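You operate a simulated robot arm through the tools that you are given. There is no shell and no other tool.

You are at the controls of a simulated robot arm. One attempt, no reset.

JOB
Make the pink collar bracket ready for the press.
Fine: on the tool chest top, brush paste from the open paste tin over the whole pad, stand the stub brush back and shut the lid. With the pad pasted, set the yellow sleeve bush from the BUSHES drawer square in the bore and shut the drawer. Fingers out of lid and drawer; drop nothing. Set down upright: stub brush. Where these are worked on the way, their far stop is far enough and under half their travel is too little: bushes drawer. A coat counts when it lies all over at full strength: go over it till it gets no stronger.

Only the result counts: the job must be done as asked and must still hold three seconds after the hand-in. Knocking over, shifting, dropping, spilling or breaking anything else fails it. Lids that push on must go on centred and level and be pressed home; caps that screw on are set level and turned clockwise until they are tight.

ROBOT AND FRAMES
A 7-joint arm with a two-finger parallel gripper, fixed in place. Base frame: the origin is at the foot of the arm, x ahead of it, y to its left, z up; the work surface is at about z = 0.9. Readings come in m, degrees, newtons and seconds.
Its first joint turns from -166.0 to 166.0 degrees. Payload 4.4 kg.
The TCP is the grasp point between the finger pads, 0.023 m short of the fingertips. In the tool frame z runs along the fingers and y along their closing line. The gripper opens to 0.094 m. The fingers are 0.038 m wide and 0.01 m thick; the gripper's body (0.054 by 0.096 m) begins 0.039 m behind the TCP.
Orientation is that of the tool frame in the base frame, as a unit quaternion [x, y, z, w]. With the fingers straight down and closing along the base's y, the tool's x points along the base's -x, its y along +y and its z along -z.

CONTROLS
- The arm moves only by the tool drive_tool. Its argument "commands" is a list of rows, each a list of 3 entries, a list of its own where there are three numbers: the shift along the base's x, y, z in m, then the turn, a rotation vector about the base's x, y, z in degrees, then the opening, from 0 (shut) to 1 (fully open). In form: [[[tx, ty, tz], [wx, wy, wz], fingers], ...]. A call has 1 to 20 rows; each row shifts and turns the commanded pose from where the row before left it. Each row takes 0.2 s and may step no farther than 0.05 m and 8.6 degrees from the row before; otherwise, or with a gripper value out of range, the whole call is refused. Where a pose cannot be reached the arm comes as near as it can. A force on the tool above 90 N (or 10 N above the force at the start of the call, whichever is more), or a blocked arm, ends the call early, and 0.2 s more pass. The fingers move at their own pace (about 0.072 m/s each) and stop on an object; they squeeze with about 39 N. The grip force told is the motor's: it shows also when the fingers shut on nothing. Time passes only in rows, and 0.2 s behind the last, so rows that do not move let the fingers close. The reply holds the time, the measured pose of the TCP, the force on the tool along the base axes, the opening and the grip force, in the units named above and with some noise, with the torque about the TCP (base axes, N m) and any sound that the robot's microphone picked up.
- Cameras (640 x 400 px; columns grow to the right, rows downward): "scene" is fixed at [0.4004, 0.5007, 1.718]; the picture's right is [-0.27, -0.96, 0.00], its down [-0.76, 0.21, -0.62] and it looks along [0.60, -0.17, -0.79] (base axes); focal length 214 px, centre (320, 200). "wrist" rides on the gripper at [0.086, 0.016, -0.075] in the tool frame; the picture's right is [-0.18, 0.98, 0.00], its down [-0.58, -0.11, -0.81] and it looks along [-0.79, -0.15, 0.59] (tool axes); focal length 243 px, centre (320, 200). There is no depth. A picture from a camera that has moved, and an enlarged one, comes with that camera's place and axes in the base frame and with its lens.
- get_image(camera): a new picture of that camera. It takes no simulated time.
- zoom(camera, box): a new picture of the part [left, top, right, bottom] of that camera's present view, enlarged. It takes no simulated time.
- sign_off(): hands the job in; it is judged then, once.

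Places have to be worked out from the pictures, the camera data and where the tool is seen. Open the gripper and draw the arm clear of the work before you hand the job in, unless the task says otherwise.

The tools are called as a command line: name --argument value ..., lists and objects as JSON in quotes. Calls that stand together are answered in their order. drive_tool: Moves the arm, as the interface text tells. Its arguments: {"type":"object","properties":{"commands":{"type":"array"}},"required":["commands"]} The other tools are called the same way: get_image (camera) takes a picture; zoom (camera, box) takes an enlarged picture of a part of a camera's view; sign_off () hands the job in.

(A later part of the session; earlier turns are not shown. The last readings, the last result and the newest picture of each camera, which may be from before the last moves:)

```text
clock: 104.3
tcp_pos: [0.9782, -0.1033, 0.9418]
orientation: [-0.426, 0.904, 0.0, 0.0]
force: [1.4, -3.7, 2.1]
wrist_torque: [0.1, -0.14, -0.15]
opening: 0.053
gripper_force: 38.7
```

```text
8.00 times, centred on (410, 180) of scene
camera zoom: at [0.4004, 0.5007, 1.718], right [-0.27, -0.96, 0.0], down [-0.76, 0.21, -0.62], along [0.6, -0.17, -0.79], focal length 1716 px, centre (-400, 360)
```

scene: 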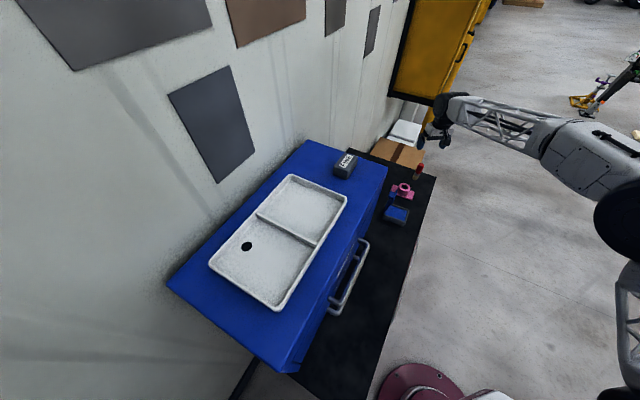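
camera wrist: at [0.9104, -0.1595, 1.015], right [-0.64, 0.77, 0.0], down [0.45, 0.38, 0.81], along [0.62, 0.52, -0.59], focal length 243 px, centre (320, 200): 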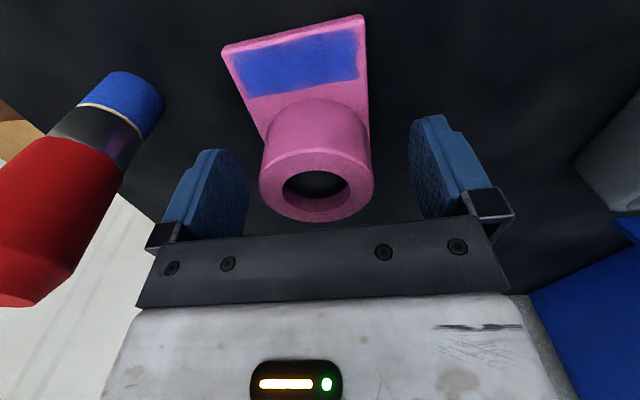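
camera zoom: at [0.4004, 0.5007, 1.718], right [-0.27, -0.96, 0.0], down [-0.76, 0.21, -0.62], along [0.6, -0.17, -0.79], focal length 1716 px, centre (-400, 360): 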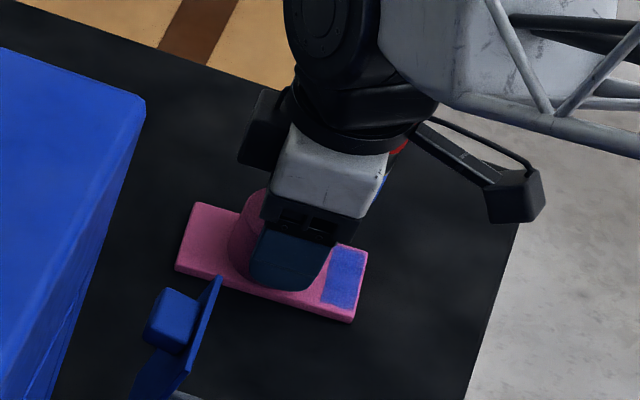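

Collar gripped at 53 mm. I lift 2 mm, shift the bracket back by (−0.0274, +0.025) with −3.8° yaw and set it down.

drive_tool --commands '[[[0, 0, 0.0025], [0, 0, 0], 0.4], [[0, 0, 0], [0, 0, 0], 0.4], [[-0.007, 0.0063, 0], [0, 0, -1], 0.4], [[-0.007, 0.0063, 0], [0, 0, -1], 0.4], [[-0.007, 0.0063, 0], [0, 0, -1], 0.4], [[-0.0064, 0.0061, 0], [0, 0, -0.8], 0.4], [[0, 0, 0], [0, 0, 0], 0.4], [[0, 0, -0.0012], [0, 0, 0], 0.4], [[0, 0, -0.0008], [0, 0, 0], 0.4], [[0, 0, 0], [0, 0, 0], 0.4]]'

zoom --camera "scene" --box '[385, 155, 435, 205]'

zoom --camera "scene" --box '[385, 176, 421, 200]'

```text
clock: 106.5
tcp_pos: [0.9515, -0.0801, 0.9408]
orientation: [-0.395, 0.919, 0.001, 0.001]
force: [-2.6, 1.7, -1.8]
wrist_torque: [0.2, 0.03, 0.18]
opening: 0.0529
gripper_force: 39.6
```

```text
8.00 times, centred on (410, 180) of scene
camera zoom: at [0.4004, 0.5007, 1.718], right [-0.27, -0.96, 0.0], down [-0.76, 0.21, -0.62], along [0.6, -0.17, -0.79], focal length 1716 px, centre (-400, 360)
```

zoom: 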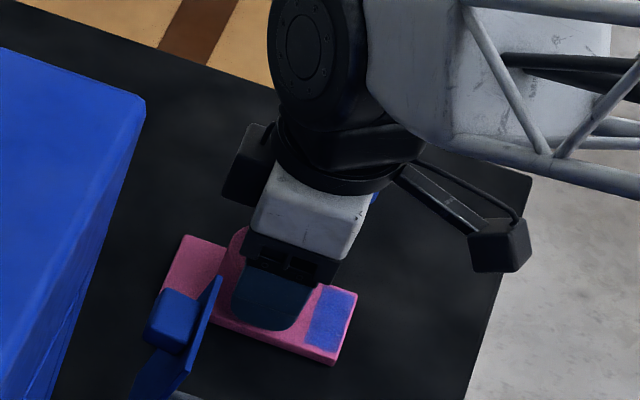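

```text
16.00 times, centred on (403, 188) of scene
camera zoom: at [0.4004, 0.5007, 1.718], right [-0.27, -0.96, 0.0], down [-0.76, 0.21, -0.62], along [0.6, -0.17, -0.79], focal length 3432 px, centre (-1008, 392)
```

zoom: 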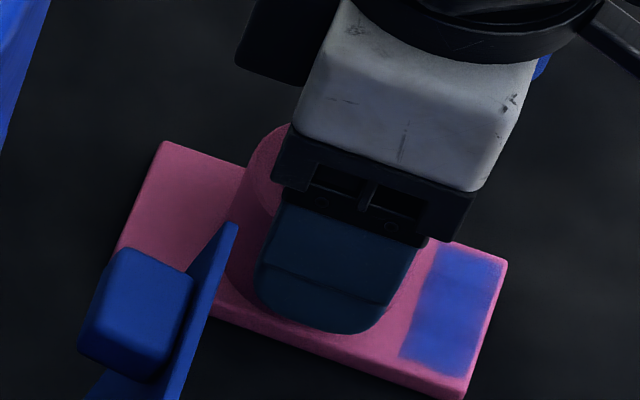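

The bracket corners now coincide with their original pixels. I lower the last fraction of a millimetre, open the fingers and lift away.

drive_tool --commands '[[[0, 0, -0.0006], [0, 0, 0], 0.4], [[0, 0, 0], [0, 0, 0], 0.4], [[0, 0, 0], [0, 0, 0], 0.62], [[0, 0, 0], [0, 0, 0], 0.75], [[0, 0, 0], [0, 0, 0], 0.9], [[0, 0, 0], [0, 0, 0], 0.95], [[0, 0, 0.03], [0, 0, 0], 0.95], [[0, 0, 0.04], [0, 0, 0], 0.95], [[0, 0, 0.04], [0, 0, 0], 0.95]]'

zoom --camera "scene" --box '[385, 176, 421, 200]'

get_image --camera "wrist"

```text
clock: 108.5
tcp_pos: [0.9486, -0.0776, 1.0534]
orientation: [-0.396, 0.918, 0.0, 0.0]
force: [-0.8, 0.4, -0.5]
wrist_torque: [0.0, -0.02, 0.04]
opening: 0.0896
gripper_force: 0.1
```

```text
16.00 times, centred on (403, 188) of scene
camera zoom: at [0.4004, 0.5007, 1.718], right [-0.27, -0.96, 0.0], down [-0.76, 0.21, -0.62], along [0.6, -0.17, -0.79], focal length 3432 px, centre (-1008, 392)
```

zoom: 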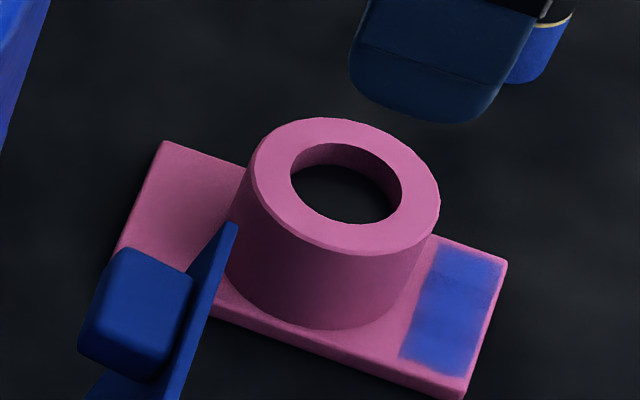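

```text
taken
camera wrist: at [0.8796, -0.1281, 1.1278], right [-0.59, 0.81, 0.0], down [0.48, 0.35, 0.81], along [0.65, 0.47, -0.59], focal length 243 px, centre (320, 200)
```

wrist: 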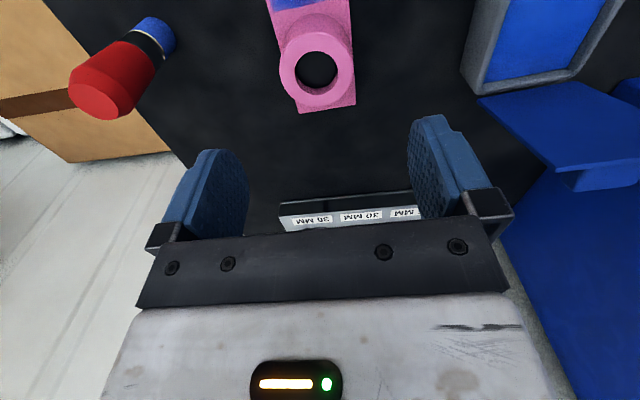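

The bracket is back on its original pixels and the brush stands. Next is the lid: I zoom in on it from the wrist camera and scene to work out its geometry.

zoom --camera "wrist" --box '[440, 0, 640, 200]'

zoom --camera "scene" --box '[375, 180, 415, 230]'

```text
2.00 times, centred on (540, 100) of wrist
camera zoom: at [0.8796, -0.1281, 1.1278], right [-0.59, 0.81, 0.0], down [0.48, 0.35, 0.81], along [0.65, 0.47, -0.59], focal length 485 px, centre (-120, 400)
```

zoom: 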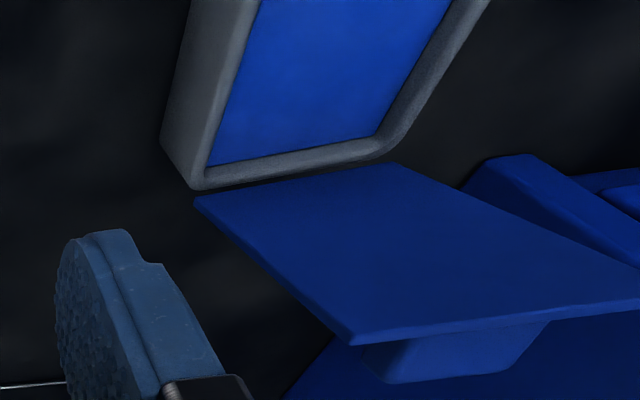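

```text
8.00 times, centred on (395, 205) of scene
camera zoom: at [0.4004, 0.5007, 1.718], right [-0.27, -0.96, 0.0], down [-0.76, 0.21, -0.62], along [0.6, -0.17, -0.79], focal length 1716 px, centre (-280, 160)
```

zoom: 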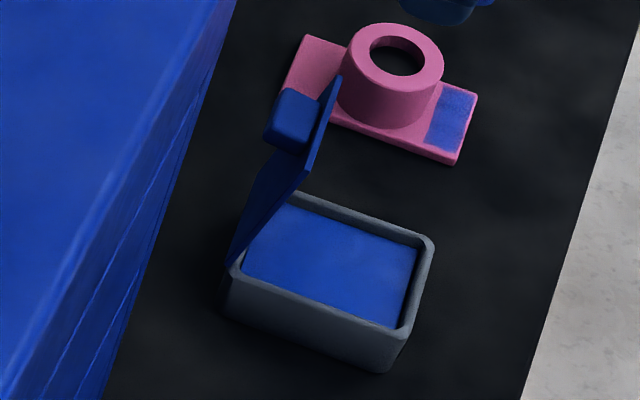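

The lid stands at about 80° with hinge centre near (0.868, 0.065, 0.945), length ≈ 0.0965, top at z ≈ 1.04 and a knob on its back. I close the fingers and travel high to a point behind the lid.

drive_tool --commands '[[[0, 0, 0.025], [0, 0, 0], 0.5], [[0, 0, 0.025], [0, 0, 0], 0], [[-0.007, 0.0394, 0], [0, 0, 0], 0], [[-0.007, 0.0394, 0], [0, 0, 0], 0], [[-0.007, 0.0394, 0], [0, 0, 0], 0], [[-0.007, 0.0394, 0], [0, 0, 0], 0], [[-0.007, 0.0394, 0], [0, 0, 0], 0], [[0, 0, 0], [0, 0, 0], 0]]'

get_image --camera "wrist"

zoom --camera "scene" --box '[360, 150, 430, 230]'

```text
clock: 110.3
tcp_pos: [0.9151, 0.1201, 1.1018]
orientation: [-0.396, 0.918, 0.001, 0.001]
force: [0.6, -0.1, 0.3]
wrist_torque: [-0.02, -0.03, 0.0]
opening: 0.0
gripper_force: 39.2
```

```text
taken
camera wrist: at [0.8445, 0.0683, 1.1756], right [-0.59, 0.81, 0.0], down [0.48, 0.35, 0.81], along [0.65, 0.47, -0.59], focal length 243 px, centre (320, 200)
```

wrist: 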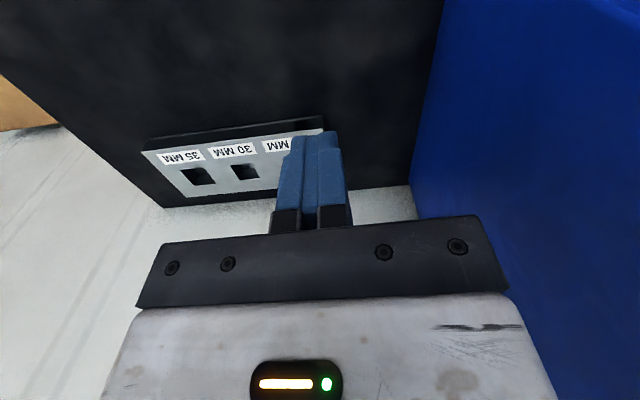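

```text
5.00 times, centred on (395, 190) of scene
camera zoom: at [0.4004, 0.5007, 1.718], right [-0.27, -0.96, 0.0], down [-0.76, 0.21, -0.62], along [0.6, -0.17, -0.79], focal length 1072 px, centre (-55, 250)
```

zoom: 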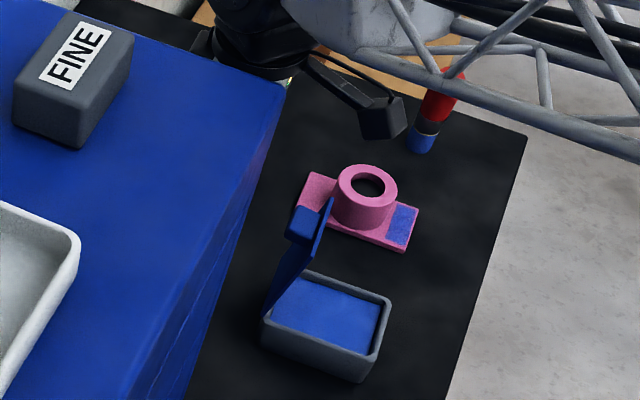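

I'm behind the lid with 4 cm clearance. I lower the closed fingers to z ≈ 1.045 (tips ≈ 1.022), then approach the lid's back slowly.

drive_tool --commands '[[[0, 0, -0.03], [0, 0, 0], 0], [[0, 0, -0.027], [0, 0, 0], 0], [[-0.0067, -0.0074, 0], [0, 0, 0], 0], [[-0.0067, -0.0074, 0], [0, 0, 0], 0], [[-0.0067, -0.0074, 0], [0, 0, 0], 0], [[0, 0, 0], [0, 0, 0], 0]]'

zoom --camera "scene" --box '[370, 170, 420, 230]'

```text
clock: 111.7
tcp_pos: [0.8956, 0.0944, 1.0428]
orientation: [-0.395, 0.919, 0.0, 0.0]
force: [0.0, -0.2, 0.0]
wrist_torque: [0.04, -0.02, 0.0]
opening: 0.0
gripper_force: 39.6
```

```text
6.67 times, centred on (395, 200) of scene
camera zoom: at [0.4004, 0.5007, 1.718], right [-0.27, -0.96, 0.0], down [-0.76, 0.21, -0.62], along [0.6, -0.17, -0.79], focal length 1430 px, centre (-180, 200)
```

zoom: 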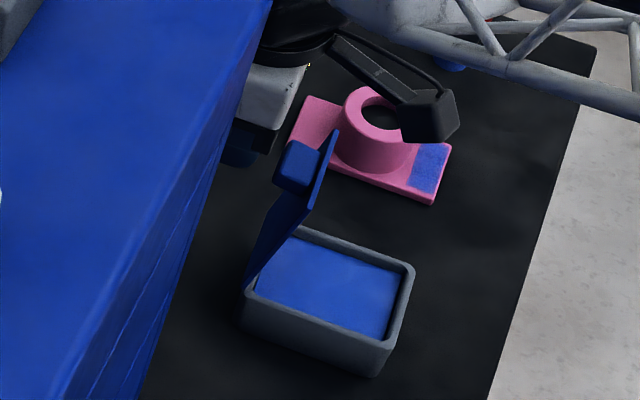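

Fingers are ~13 mm behind the knob. I push forward in small steps and watch the lid.

drive_tool --commands '[[[-0.0047, -0.0052, 0], [0, 0, 0], 0], [[-0.0047, -0.0052, 0], [0, 0, 0], 0], [[-0.0047, -0.0052, 0], [0, 0, 0], 0], [[0, 0, 0], [0, 0, 0], 0]]'

zoom --camera "scene" --box '[370, 170, 420, 230]'

```text
clock: 112.7
tcp_pos: [0.8823, 0.0787, 1.0424]
orientation: [-0.395, 0.919, 0.0, 0.002]
force: [-0.1, 0.4, -0.5]
wrist_torque: [0.01, 0.0, -0.01]
opening: 0.0001
gripper_force: 38.7
```

```text
6.67 times, centred on (395, 200) of scene
camera zoom: at [0.4004, 0.5007, 1.718], right [-0.27, -0.96, 0.0], down [-0.76, 0.21, -0.62], along [0.6, -0.17, -0.79], focal length 1430 px, centre (-180, 200)
```

zoom: 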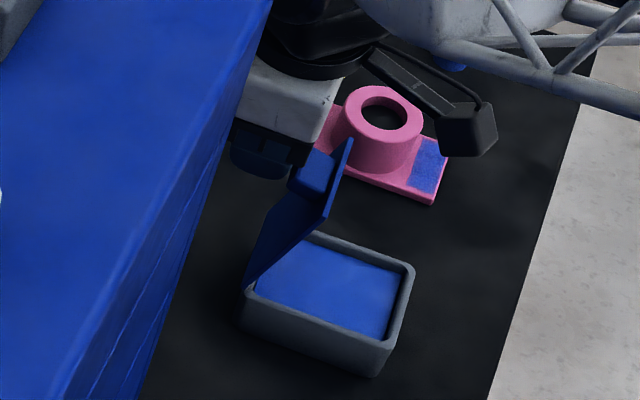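

The lid swings forward easily with negligible force. I continue along the arc.

drive_tool --commands '[[[-0.00535, -0.00594, -0.001], [0, 0, 0], 0], [[-0.00535, -0.00594, -0.001], [0, 0, 0], 0], [[-0.00535, -0.00594, -0.001], [0, 0, 0], 0], [[-0.00535, -0.00594, -0.001], [0, 0, 0], 0], [[0, 0, 0], [0, 0, 0], 0]]'

zoom --camera "scene" --box '[370, 170, 420, 230]'

get_image --camera "wrist"

```text
clock: 113.9
tcp_pos: [0.8621, 0.0544, 1.0391]
orientation: [-0.395, 0.918, 0.0, 0.0]
force: [-0.2, -0.3, 0.4]
wrist_torque: [0.03, 0.01, -0.01]
opening: 0.0001
gripper_force: 38.9
```

```text
6.67 times, centred on (395, 200) of scene
camera zoom: at [0.4004, 0.5007, 1.718], right [-0.27, -0.96, 0.0], down [-0.76, 0.21, -0.62], along [0.6, -0.17, -0.79], focal length 1430 px, centre (-180, 200)
```

zoom: 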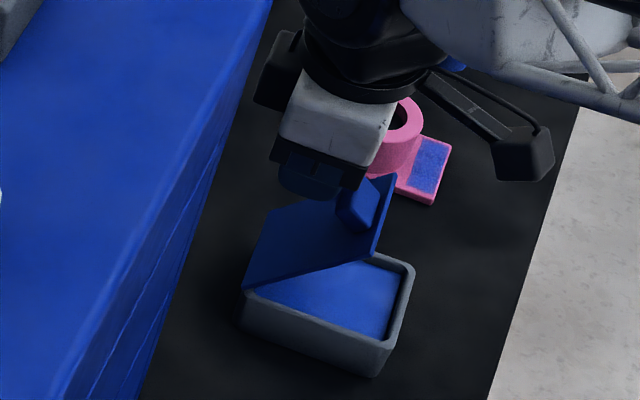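

```text
taken
camera wrist: at [0.7901, 0.0039, 1.1122], right [-0.59, 0.81, 0.0], down [0.48, 0.35, 0.81], along [0.65, 0.47, -0.59], focal length 243 px, centre (320, 200)
```

wrist: 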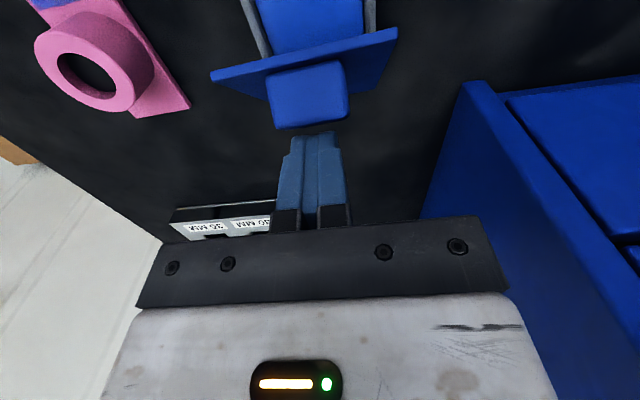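

Lid is near 45°. I continue forward and down along the arc.

drive_tool --commands '[[[-0.00478, -0.0053, -0.003], [0, 0, 0], 0], [[-0.00478, -0.0053, -0.003], [0, 0, 0], 0], [[-0.00478, -0.0053, -0.004], [0, 0, 0], 0], [[-0.00478, -0.0053, -0.005], [0, 0, 0], 0], [[-0.00478, -0.0053, -0.005], [0, 0, 0], 0], [[0, 0, 0], [0, 0, 0], 0]]'

zoom --camera "scene" --box '[370, 170, 420, 230]'

get_image --camera "wrist"

```text
clock: 115.3
tcp_pos: [0.8369, 0.0289, 1.0193]
orientation: [-0.396, 0.918, -0.001, 0.001]
force: [0.2, -0.5, -0.2]
wrist_torque: [0.0, 0.02, -0.01]
opening: 0.0001
gripper_force: 38.4
```

```text
6.67 times, centred on (395, 200) of scene
camera zoom: at [0.4004, 0.5007, 1.718], right [-0.27, -0.96, 0.0], down [-0.76, 0.21, -0.62], along [0.6, -0.17, -0.79], focal length 1430 px, centre (-180, 200)
```

zoom: 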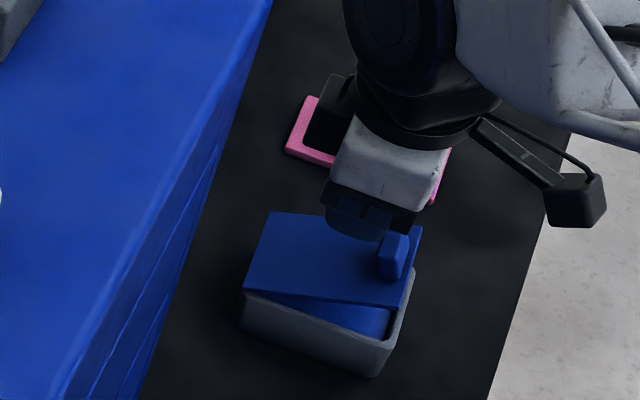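

```text
taken
camera wrist: at [0.7658, -0.0217, 1.0924], right [-0.59, 0.81, 0.0], down [0.48, 0.35, 0.81], along [0.65, 0.47, -0.59], focal length 243 px, centre (320, 200)
```

wrist: 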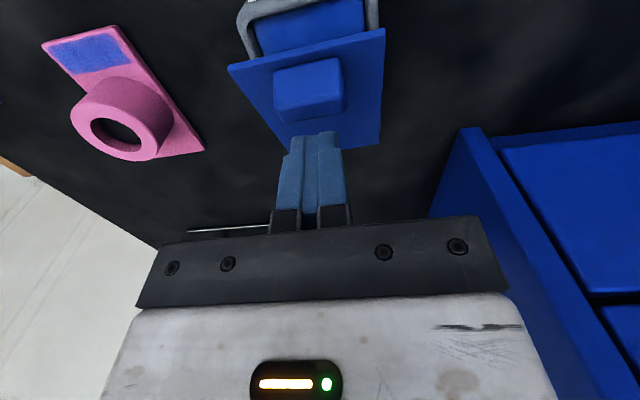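

Lid is at ~20° with the fingers behind the knob. I now press straight down on the lid to close it.

drive_tool --commands '[[[0, 0, -0.008], [0, 0, 0], 0], [[0, 0, -0.008], [0, 0, 0], 0], [[0, 0, -0.008], [0, 0, 0], 0], [[0, 0, -0.006], [0, 0, 0], 0], [[0, 0, 0], [0, 0, 0], 0]]'

zoom --camera "scene" --box '[370, 170, 420, 230]'

zoom --camera "wrist" --box '[220, 0, 420, 200]'

```text
clock: 116.5
tcp_pos: [0.8365, 0.0297, 0.9886]
orientation: [-0.395, 0.918, 0.001, 0.0]
force: [-0.7, 0.1, -0.5]
wrist_torque: [-0.01, -0.03, 0.03]
opening: 0.0
gripper_force: 38.6
```

```text
6.67 times, centred on (395, 200) of scene
camera zoom: at [0.4004, 0.5007, 1.718], right [-0.27, -0.96, 0.0], down [-0.76, 0.21, -0.62], along [0.6, -0.17, -0.79], focal length 1430 px, centre (-180, 200)
```

zoom: 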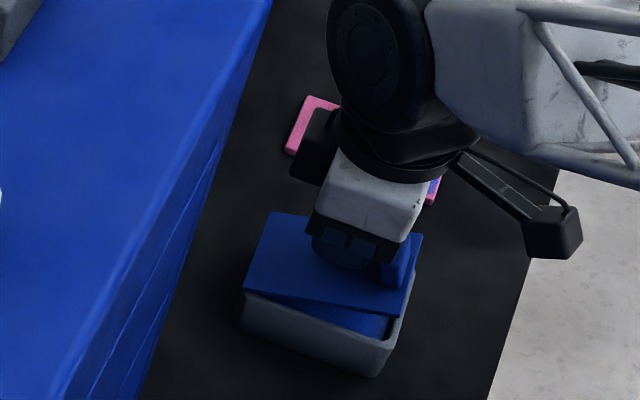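

```text
2.00 times, centred on (320, 100) of wrist
camera zoom: at [0.7663, -0.0214, 1.0628], right [-0.59, 0.81, 0.0], down [0.48, 0.35, 0.81], along [0.65, 0.47, -0.59], focal length 485 px, centre (320, 400)
```

zoom: 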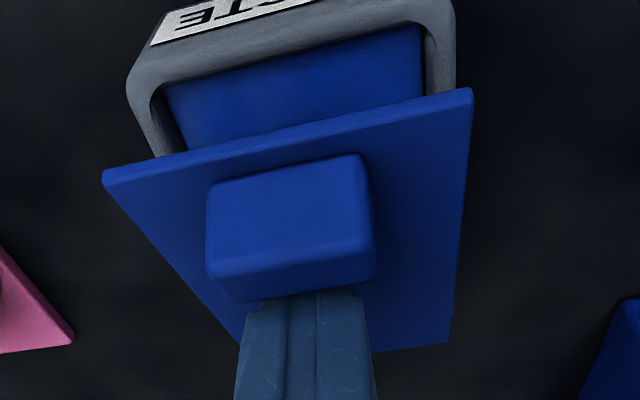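

The fingertips are behind the knob, about to bear on the lid. Continue downward in small steps.

drive_tool --commands '[[[0, 0, -0.004], [0, 0, 0], 0], [[0, 0, -0.004], [0, 0, 0], 0], [[0, 0, -0.003], [0, 0, 0], 0], [[0, 0, 0], [0, 0, 0], 0]]'

zoom --camera "scene" --box '[370, 170, 420, 230]'

zoom --camera "wrist" --box '[220, 0, 420, 200]'

```text
clock: 117.5
tcp_pos: [0.8379, 0.0293, 0.9777]
orientation: [-0.396, 0.918, 0.001, 0.0]
force: [-0.7, -0.4, 0.5]
wrist_torque: [0.01, -0.04, 0.01]
opening: 0.0
gripper_force: 39.1
```

```text
6.67 times, centred on (395, 200) of scene
camera zoom: at [0.4004, 0.5007, 1.718], right [-0.27, -0.96, 0.0], down [-0.76, 0.21, -0.62], along [0.6, -0.17, -0.79], focal length 1430 px, centre (-180, 200)
```

zoom: 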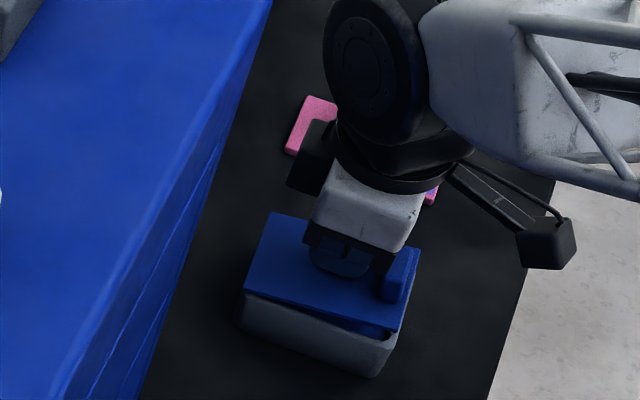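

```text
2.00 times, centred on (320, 100) of wrist
camera zoom: at [0.7667, -0.0228, 1.0518], right [-0.59, 0.81, 0.0], down [0.48, 0.35, 0.81], along [0.65, 0.47, -0.59], focal length 485 px, centre (320, 400)
```

zoom: 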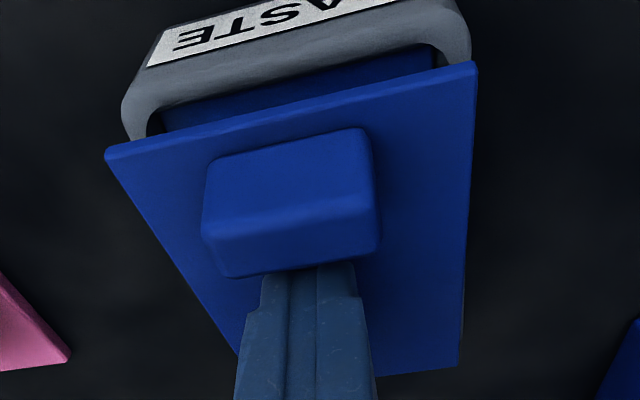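

Lid is closing under the fingers (~8° left). Continue down carefully.

drive_tool --commands '[[[0, 0, -0.003], [0, 0, 0], 0], [[0, 0, -0.002], [0, 0, 0], 0], [[0, 0, -0.001], [0, 0, 0], 0], [[0, 0, 0], [0, 0, 0], 0]]'

zoom --camera "wrist" --box '[220, 0, 420, 200]'

```text
clock: 118.5
tcp_pos: [0.837, 0.0289, 0.9727]
orientation: [-0.396, 0.918, 0.001, 0.001]
force: [0.6, -0.6, -0.5]
wrist_torque: [-0.01, 0.01, -0.01]
opening: 0.0
gripper_force: 39.0
```

```text
2.00 times, centred on (320, 100) of wrist
camera zoom: at [0.7666, -0.0221, 1.0469], right [-0.59, 0.81, 0.0], down [0.48, 0.35, 0.81], along [0.65, 0.47, -0.59], focal length 485 px, centre (320, 400)
```

zoom: 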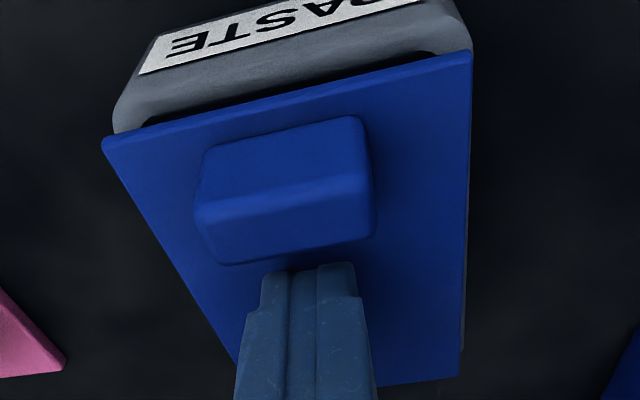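

Nearly shut; a few more millimetres with force checks.

drive_tool --commands '[[[0, 0, -0.002], [0, 0, 0], 0], [[0, 0, -0.001], [0, 0, 0], 0], [[0, 0, 0], [0, 0, 0], 0]]'

drive_tool --commands '[[[0, 0, -0.001], [0, 0, 0], 0], [[0, 0, -0.001], [0, 0, 0], 0], [[0, 0, 0], [0, 0, 0], 0]]'

zoom --camera "wrist" --box '[220, 0, 420, 200]'

```text
clock: 119.3
tcp_pos: [0.8388, 0.0275, 0.9701]
orientation: [-0.395, 0.919, 0.001, 0.002]
force: [0.8, -0.2, -0.2]
wrist_torque: [0.01, 0.03, -0.02]
opening: 0.0
gripper_force: 38.7
```

```text
clock: 120.1
tcp_pos: [0.8374, 0.0294, 0.9674]
orientation: [-0.395, 0.918, 0.001, 0.0]
force: [0.5, 0.8, 0.9]
wrist_torque: [0.01, 0.02, -0.01]
opening: 0.0
gripper_force: 38.8
```

```text
2.00 times, centred on (320, 100) of wrist
camera zoom: at [0.7669, -0.0217, 1.0415], right [-0.59, 0.81, 0.0], down [0.48, 0.35, 0.81], along [0.65, 0.47, -0.59], focal length 485 px, centre (320, 400)
```

zoom: 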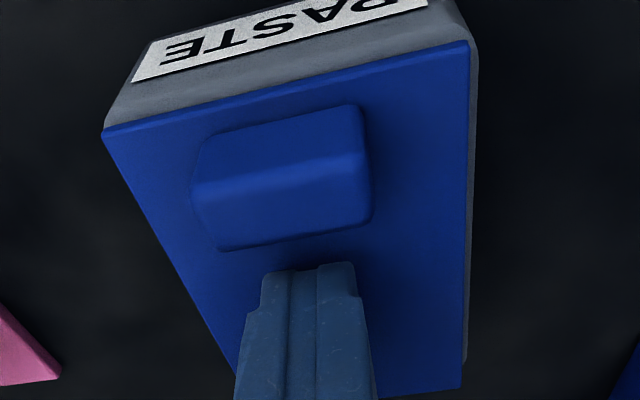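

The lid appears almost fully on the rim; I keep pressing in 1 mm steps until a firm stop is felt.

drive_tool --commands '[[[0, 0, -0.001], [0, 0, 0], 0], [[0, 0, 0], [0, 0, 0], 0]]'

drive_tool --commands '[[[0, 0, -0.001], [0, 0, 0], 0], [[0, 0, 0], [0, 0, 0], 0]]'

drive_tool --commands '[[[0, 0, -0.001], [0, 0, 0], 0], [[0, 0, 0], [0, 0, 0], 0]]'

zoom --camera "wrist" --box '[220, 0, 420, 200]'

```text
clock: 120.7
tcp_pos: [0.8363, 0.0293, 0.9679]
orientation: [-0.396, 0.918, 0.0, 0.001]
force: [1.2, 1.2, 3.0]
wrist_torque: [0.01, 0.02, -0.02]
opening: 0.0001
gripper_force: 39.0
```

```text
clock: 121.3
tcp_pos: [0.8373, 0.0286, 0.9675]
orientation: [-0.396, 0.918, 0.0, 0.002]
force: [-5.7, -0.1, 21.2]
wrist_torque: [0.21, -0.03, 0.06]
opening: 0.0
gripper_force: 39.2
```

```text
clock: 121.9
tcp_pos: [0.8392, 0.0288, 0.9666]
orientation: [-0.395, 0.919, -0.001, 0.002]
force: [-16.4, 2.5, 47.8]
wrist_torque: [0.58, -0.1, 0.2]
opening: 0.0002
gripper_force: 38.8
```

```text
2.00 times, centred on (320, 100) of wrist
camera zoom: at [0.767, -0.0221, 1.0404], right [-0.59, 0.81, 0.0], down [0.47, 0.35, 0.81], along [0.65, 0.47, -0.59], focal length 485 px, centre (320, 400)
```

zoom: 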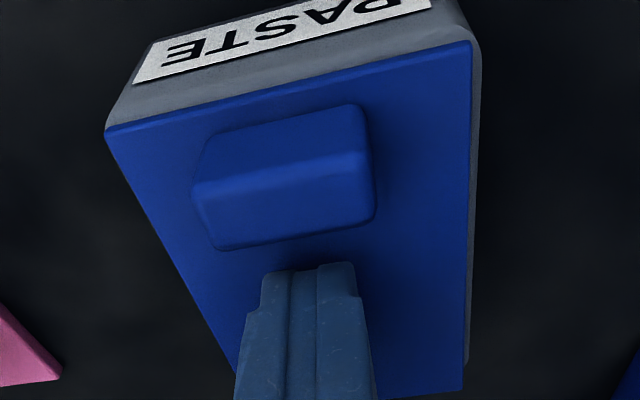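

A firm stop at 48 N: the lid is shut. I lift off straight up and verify it stays closed.

drive_tool --commands '[[[0, 0, 0.002], [0, 0, 0], 0], [[0, 0, 0.01], [0, 0, 0], 0], [[0, 0, 0.04], [0, 0, 0], 0], [[0, 0, 0.045], [0, 0, 0], 0], [[-0.03, -0.03, 0.02], [0, 0, 0], 0], [[0, 0, 0], [0, 0, 0], 0]]'

zoom --camera "scene" --box '[370, 160, 430, 230]'

get_image --camera "wrist"

```text
clock: 123.3
tcp_pos: [0.806, 0.0013, 1.083]
orientation: [-0.395, 0.919, 0.0, 0.001]
force: [-1.1, -0.7, 0.3]
wrist_torque: [-0.01, -0.01, 0.01]
opening: 0.0001
gripper_force: 38.7
```

```text
5.71 times, centred on (400, 195) of scene
camera zoom: at [0.4004, 0.5007, 1.718], right [-0.27, -0.96, 0.0], down [-0.76, 0.21, -0.62], along [0.6, -0.17, -0.79], focal length 1226 px, centre (-137, 229)
```

zoom: 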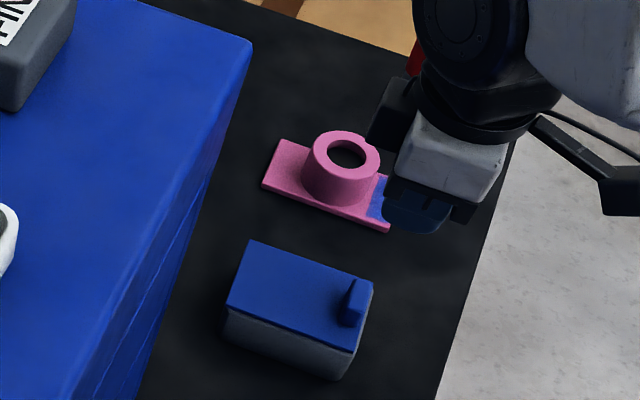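

```text
taken
camera wrist: at [0.7349, -0.0501, 1.1567], right [-0.59, 0.81, 0.0], down [0.48, 0.35, 0.81], along [0.65, 0.47, -0.59], focal length 243 px, centre (320, 200)
```

wrist: 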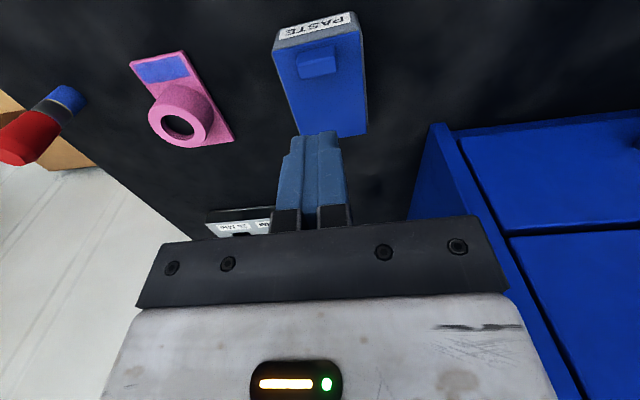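

The lid lies flat and shut; bracket, brush and tin are in place. Now the BUSHES drawer: I open the fingers and move to a viewpoint in front of its handle to localise the bar.

drive_tool --commands '[[[-0.0356, 0.0199, 0.0167], [0, 0, 0], 1], [[-0.0356, 0.0199, 0.0167], [0, 0, 0], 1], [[-0.0356, 0.0199, 0.0167], [0, 0, 0], 1], [[-0.0356, 0.0199, 0.0167], [0, 0, 0], 1], [[-0.0356, 0.0199, 0.0167], [0, 0, 0], 1], [[-0.0356, 0.0199, 0.0167], [0, 0, 0], 1], [[-0.0356, 0.0199, 0.0167], [0, 0, 0], 1], [[-0.0356, 0.0199, 0.0167], [0, 0, 0], 1], [[-0.0356, 0.0199, 0.0167], [0, 0, 0], 1], [[-0.0356, 0.0199, 0.0167], [0, 0, 0], 1], [[0, 0, 0], [0, 0, 0], 1]]'

get_image --camera "wrist"

get_image --camera "scene"

```text
clock: 125.7
tcp_pos: [0.4532, 0.1986, 1.2472]
orientation: [-0.396, 0.918, 0.001, 0.001]
force: [-0.3, 0.2, -0.5]
wrist_torque: [-0.02, 0.02, -0.01]
opening: 0.094
gripper_force: 0.1
```

```text
taken
camera wrist: at [0.3823, 0.1476, 1.3216], right [-0.59, 0.81, 0.0], down [0.48, 0.35, 0.81], along [0.65, 0.47, -0.59], focal length 243 px, centre (320, 200)
```

wrist: 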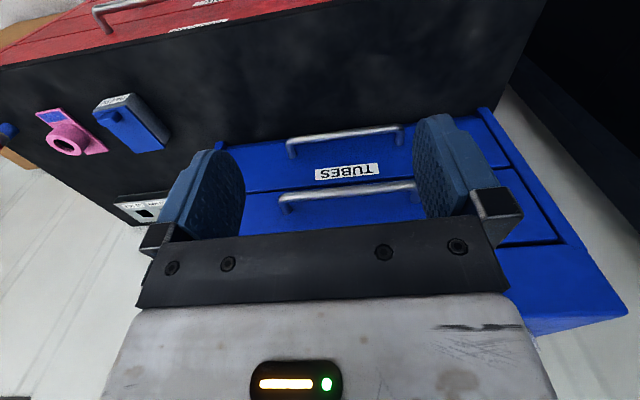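

```text
taken
```

scene: 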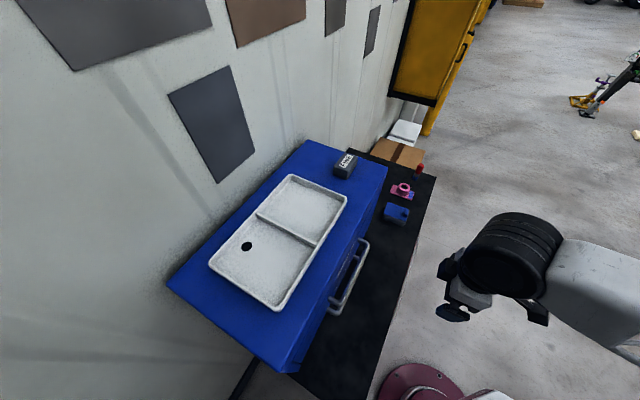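

zoom --camera "wrist" --box '[240, 110, 430, 230]'

zoom --camera "scene" --box '[320, 225, 380, 325]'

```text
3.33 times, centred on (335, 170) of wrist
camera zoom: at [0.3823, 0.1476, 1.3216], right [-0.59, 0.81, 0.0], down [0.48, 0.35, 0.81], along [0.65, 0.47, -0.59], focal length 809 px, centre (270, 300)
```

zoom: 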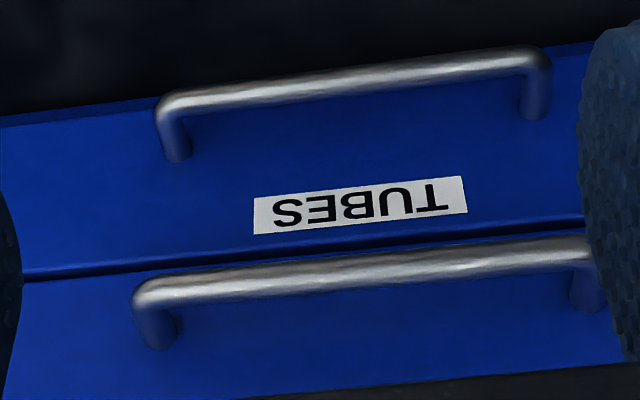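

```text
4.00 times, centred on (350, 275) of scene
camera zoom: at [0.4004, 0.5007, 1.718], right [-0.27, -0.96, 0.0], down [-0.76, 0.21, -0.62], along [0.6, -0.17, -0.79], focal length 858 px, centre (200, -100)
```

zoom: 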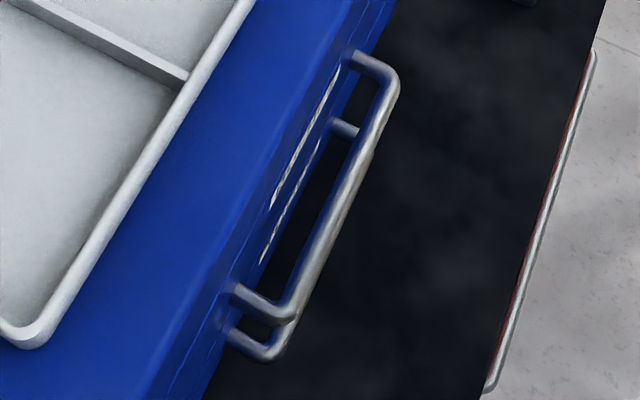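

The handle bar runs from (0.653, 0.277) to (0.514, 0.409) at z ≈ 1.10, centre ≈ (0.583, 0.343), ~40 mm off the face. I yaw the gripper −90°, tilt it 22° toward the drawer, and move to a pre-grasp point above the bar.

drive_tool --commands '[[[0, 0, 0], [0, 0, -8.2], 0.3], [[0, 0, 0], [0, 0, -8.2], 0.3], [[0, 0, 0], [0, 0, -8.2], 0.3], [[0, 0, 0], [0, 0, -8.2], 0.3], [[0, 0, 0], [0, 0, -8.2], 0.3], [[0, 0, 0], [0, 0, -8.2], 0.3], [[0, 0, 0], [0, 0, -8.2], 0.3], [[0, 0, 0], [0, 0, -8.2], 0.3], [[0, 0, 0], [0, 0, -8.2], 0.3], [[0, 0, 0], [0, 0, -8.2], 0.3], [[0, 0, 0], [0, 0, -8.0], 0.3], [[0, 0, 0], [5.32, -5.05, 0], 0.3], [[0, 0, 0], [5.32, -5.05, 0], 0.3], [[0, 0, 0], [5.32, -5.05, 0], 0.3], [[0.026, 0.0293, -0.013], [0, 0, 0], 0.3], [[0.026, 0.0293, -0.013], [0, 0, 0], 0.3], [[0.026, 0.0293, -0.013], [0, 0, 0], 0.3], [[0.026, 0.0293, -0.013], [0, 0, 0], 0.3], [[0, 0, 0], [0, 0, 0], 0.3]]'

get_image --camera "wrist"

zoom --camera "scene" --box '[280, 190, 440, 340]'

```text
clock: 129.7
tcp_pos: [0.5549, 0.3149, 1.1933]
orientation: [0.363, 0.912, 0.177, 0.071]
force: [0.2, -0.1, 1.0]
wrist_torque: [0.03, 0.0, 0.01]
opening: 0.0281
gripper_force: 0.1
```

```text
taken
camera wrist: at [0.4844, 0.3661, 1.2685], right [0.76, 0.54, 0.37], down [0.14, -0.69, 0.71], along [0.63, -0.48, -0.6], focal length 243 px, centre (320, 200)
```

wrist: 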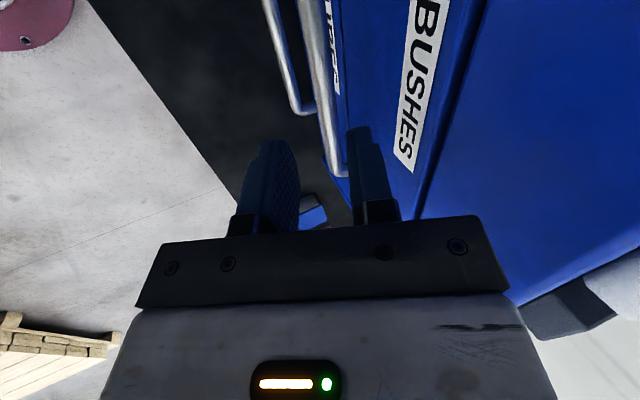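

```text
2.67 times, centred on (360, 265) of scene
camera zoom: at [0.4004, 0.5007, 1.718], right [-0.27, -0.96, 0.0], down [-0.76, 0.21, -0.62], along [0.6, -0.17, -0.79], focal length 572 px, centre (213, 27)
```

zoom: 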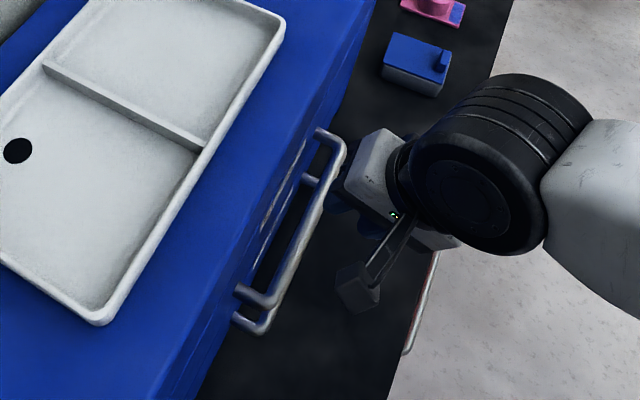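

The bar is centred between the fingers in the wrist view. I advance along the tool axis toward the bar, most of the way, and check.

drive_tool --commands '[[[0.0059, 0.0062, -0.0213], [0, 0, 0], 0.3], [[0.0059, 0.0062, -0.0213], [0, 0, 0], 0.3], [[0.0059, 0.0062, -0.0213], [0, 0, 0], 0.3], [[0, 0, 0], [0, 0, 0], 0.3]]'

get_image --camera "wrist"

zoom --camera "scene" --box '[300, 210, 400, 320]'

```text
clock: 130.7
tcp_pos: [0.5727, 0.3323, 1.1314]
orientation: [0.363, 0.912, 0.177, 0.071]
force: [0.9, 0.3, 0.8]
wrist_torque: [0.02, 0.0, -0.03]
opening: 0.0281
gripper_force: 0.1
```

```text
taken
camera wrist: at [0.5005, 0.3839, 1.2052], right [0.76, 0.54, 0.37], down [0.14, -0.69, 0.71], along [0.63, -0.48, -0.6], focal length 243 px, centre (320, 200)
```

wrist: 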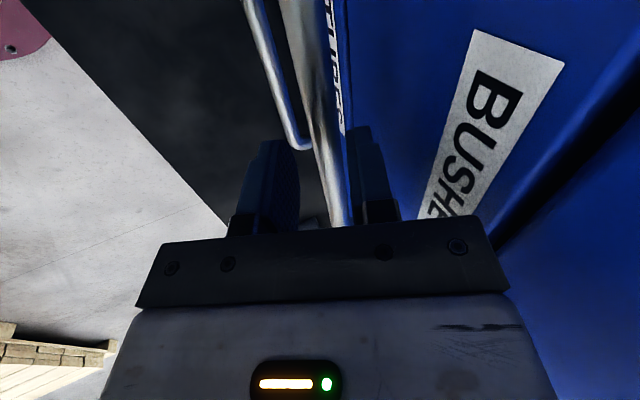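

```text
3.64 times, centred on (350, 265) of scene
camera zoom: at [0.4004, 0.5007, 1.718], right [-0.27, -0.96, 0.0], down [-0.76, 0.21, -0.62], along [0.6, -0.17, -0.79], focal length 780 px, centre (211, -36)
```

zoom: 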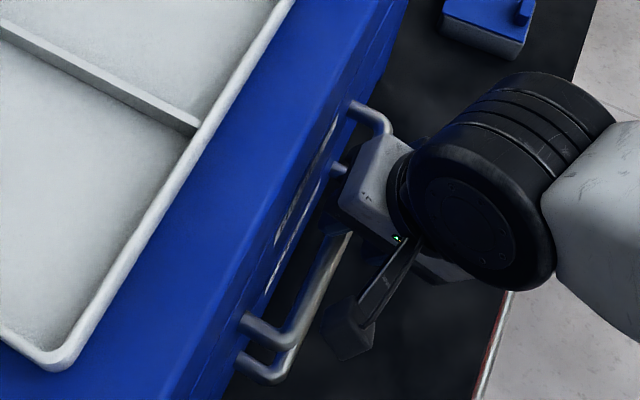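

Well aligned; I advance the last 20 mm and close on the bar.

drive_tool --commands '[[[0.0026, 0.0027, -0.0095], [0, 0, 0], 0.3], [[0.0026, 0.0027, -0.009], [0, 0, 0], 0.3], [[0, 0, 0], [0, 0, 0], 0.3]]'

zoom --camera "wrist" --box '[230, 80, 410, 240]'

zoom --camera "scene" --box '[300, 210, 400, 320]'

```text
clock: 131.5
tcp_pos: [0.5778, 0.3377, 1.1128]
orientation: [0.363, 0.912, 0.177, 0.071]
force: [-0.4, -0.6, -0.7]
wrist_torque: [0.01, 0.02, -0.01]
opening: 0.0281
gripper_force: 0.0
```

```text
2.50 times, centred on (320, 160) of wrist
camera zoom: at [0.5062, 0.3893, 1.1873], right [0.76, 0.54, 0.37], down [0.14, -0.69, 0.71], along [0.63, -0.48, -0.6], focal length 606 px, centre (320, 300)
```

zoom: 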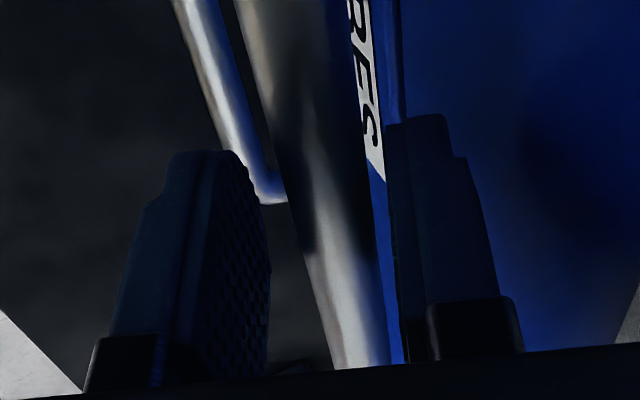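

```text
3.64 times, centred on (350, 265) of scene
camera zoom: at [0.4004, 0.5007, 1.718], right [-0.27, -0.96, 0.0], down [-0.76, 0.21, -0.62], along [0.6, -0.17, -0.79], focal length 780 px, centre (211, -36)
```

zoom: 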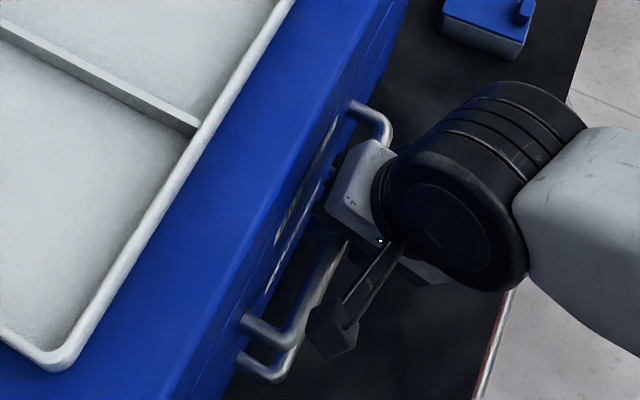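

Bar lies between the fingers. Closing the gripper.

drive_tool --commands '[[[0, 0, 0], [0, 0, 0], 0.15], [[0, 0, 0], [0, 0, 0], 0], [[0, 0, 0], [0, 0, 0], 0], [[0, 0, 0], [0, 0, 0], 0]]'

```text
clock: 132.5
tcp_pos: [0.5779, 0.3385, 1.114]
orientation: [0.363, 0.912, 0.177, 0.071]
force: [-0.2, 0.8, 10.7]
wrist_torque: [0.64, 0.58, -1.56]
opening: 0.0164
gripper_force: 45.0
```

Gripping the 16 mm bar. I pull the drawer straight out along −e2, first a short distance.

drive_tool --commands '[[[-0.0069, -0.0073, 0], [0, 0, 0], 0], [[-0.0103, -0.0109, 0], [0, 0, 0], 0], [[-0.0103, -0.0109, 0], [0, 0, 0], 0], [[-0.0103, -0.0109, 0], [0, 0, 0], 0], [[0, 0, 0], [0, 0, 0], 0]]'

zoom --camera "scene" --box '[240, 160, 440, 360]'

```text
clock: 133.7
tcp_pos: [0.5384, 0.298, 1.1129]
orientation: [0.363, 0.912, 0.176, 0.072]
force: [-20.4, 18.7, -7.7]
wrist_torque: [0.69, 0.73, -1.47]
opening: 0.0165
gripper_force: 45.3
```

```text
2.00 times, centred on (340, 260) of scene
camera zoom: at [0.4004, 0.5007, 1.718], right [-0.27, -0.96, 0.0], down [-0.76, 0.21, -0.62], along [0.6, -0.17, -0.79], focal length 429 px, centre (280, 80)
```

zoom: 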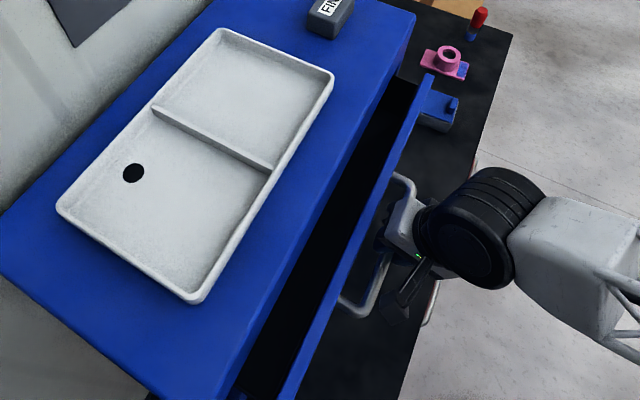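

The drawer slides; the actual travel direction is about 45.7°. I relieve the side load and continue pulling along that direction.

drive_tool --commands '[[[-0.0155, -0.0129, 0], [0, 0, 0], 0], [[-0.014, -0.01426, 0], [0, 0, 0], 0], [[-0.014, -0.01426, 0], [0, 0, 0], 0], [[-0.014, -0.01426, 0], [0, 0, 0], 0], [[-0.014, -0.01426, 0], [0, 0, 0], 0], [[0, 0, 0], [0, 0, 0], 0]]'

zoom --camera "scene" --box '[240, 160, 440, 360]'

```text
clock: 135.1
tcp_pos: [0.4685, 0.2278, 1.1134]
orientation: [0.363, 0.912, 0.177, 0.072]
force: [-1.5, 2.3, -15.6]
wrist_torque: [0.53, 0.58, -1.51]
opening: 0.0164
gripper_force: 44.9
```

```text
2.00 times, centred on (340, 260) of scene
camera zoom: at [0.4004, 0.5007, 1.718], right [-0.27, -0.96, 0.0], down [-0.76, 0.21, -0.62], along [0.6, -0.17, -0.79], focal length 429 px, centre (280, 80)
```

zoom: 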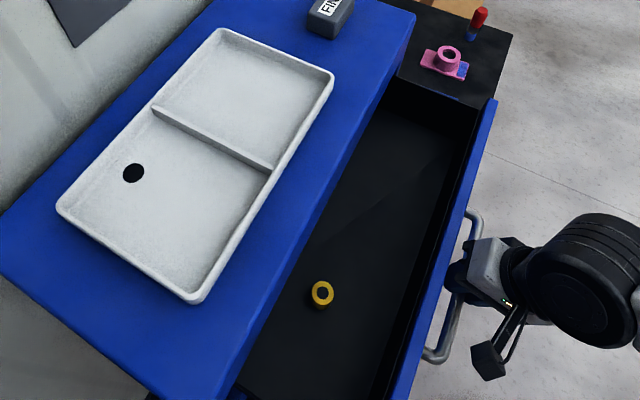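

The yellow bush is visible standing in the drawer. I keep pulling toward the far stop, watching the force.

drive_tool --commands '[[[-0.0105, -0.0107, 0], [0, 0, 0], 0], [[-0.0105, -0.0107, 0], [0, 0, 0], 0], [[-0.0105, -0.0107, 0], [0, 0, 0], 0], [[-0.0105, -0.0107, 0], [0, 0, 0], 0], [[0, 0, 0], [0, 0, 0], 0]]'

zoom --camera "scene" --box '[240, 160, 440, 360]'

```text
clock: 135.9
tcp_pos: [0.4419, 0.2018, 1.1218]
orientation: [0.362, 0.911, 0.183, 0.076]
force: [15.4, 23.5, 9.2]
wrist_torque: [1.42, 0.51, -1.36]
opening: 0.0167
gripper_force: 45.1
stopped in row 3: the force on the tool passed its limit at 100 N (the readings are from after the stop); the commanded pose is now the measured one
```

```text
2.00 times, centred on (340, 260) of scene
camera zoom: at [0.4004, 0.5007, 1.718], right [-0.27, -0.96, 0.0], down [-0.76, 0.21, -0.62], along [0.6, -0.17, -0.79], focal length 429 px, centre (280, 80)
```

zoom: 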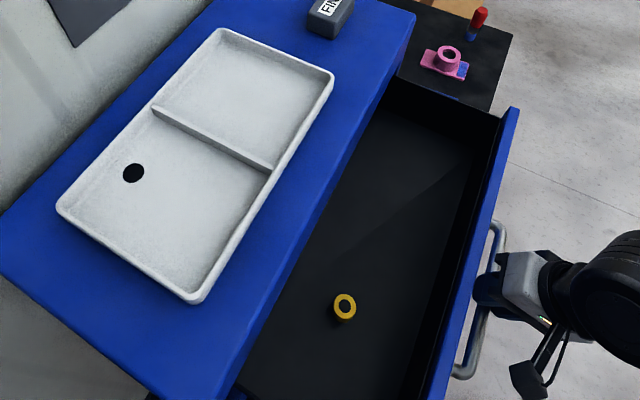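

Far stop reached (drawer open ≈ 0.195 m, bush visible). I relieve the tension slightly, open the fingers and back out along the tool axis.

drive_tool --commands '[[[0.002, 0.0021, 0], [0, 0, 0], 0], [[0, 0, 0], [0, 0, 0], 0], [[0, 0, 0], [0, 0, 0], 0.2], [[0, 0, 0], [0, 0, 0], 0.3], [[0, 0, 0], [0, 0, 0], 0.3], [[-0.0026, -0.0027, 0.0095], [0, 0, 0], 0.3], [[-0.0052, -0.0054, 0.019], [0, 0, 0], 0.3], [[-0.0078, -0.0081, 0.028], [0, 0, 0], 0.3], [[-0.0104, -0.0108, 0.038], [0, 0, 0], 0.3], [[0, 0, 0], [0, 0, 0], 0.3]]'

get_image --camera "scene"

get_image --camera "wrist"

```text
clock: 138.1
tcp_pos: [0.4172, 0.1732, 1.2137]
orientation: [0.362, 0.911, 0.182, 0.077]
force: [-0.7, -0.8, -0.2]
wrist_torque: [-0.03, 0.02, 0.0]
opening: 0.0285
gripper_force: 0.1
```

```text
taken
```

scene: 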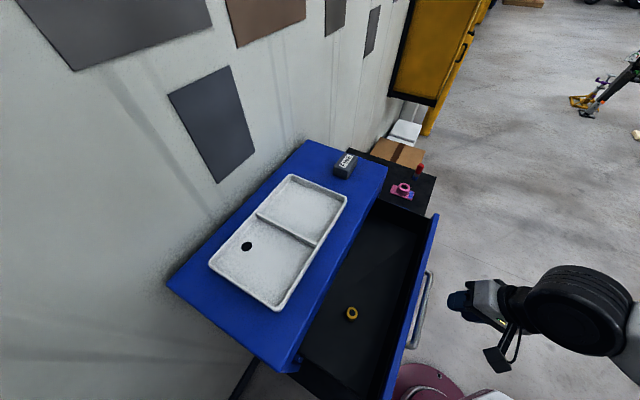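

```text
taken
camera wrist: at [0.3454, 0.2235, 1.288], right [0.76, 0.53, 0.38], down [0.13, -0.7, 0.71], along [0.64, -0.48, -0.6], focal length 243 px, centre (320, 200)
```

wrist: 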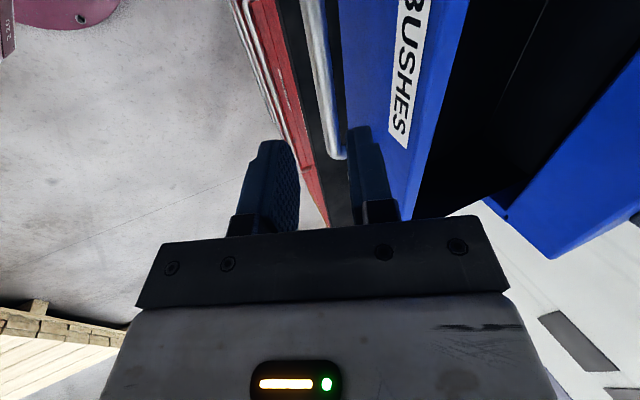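

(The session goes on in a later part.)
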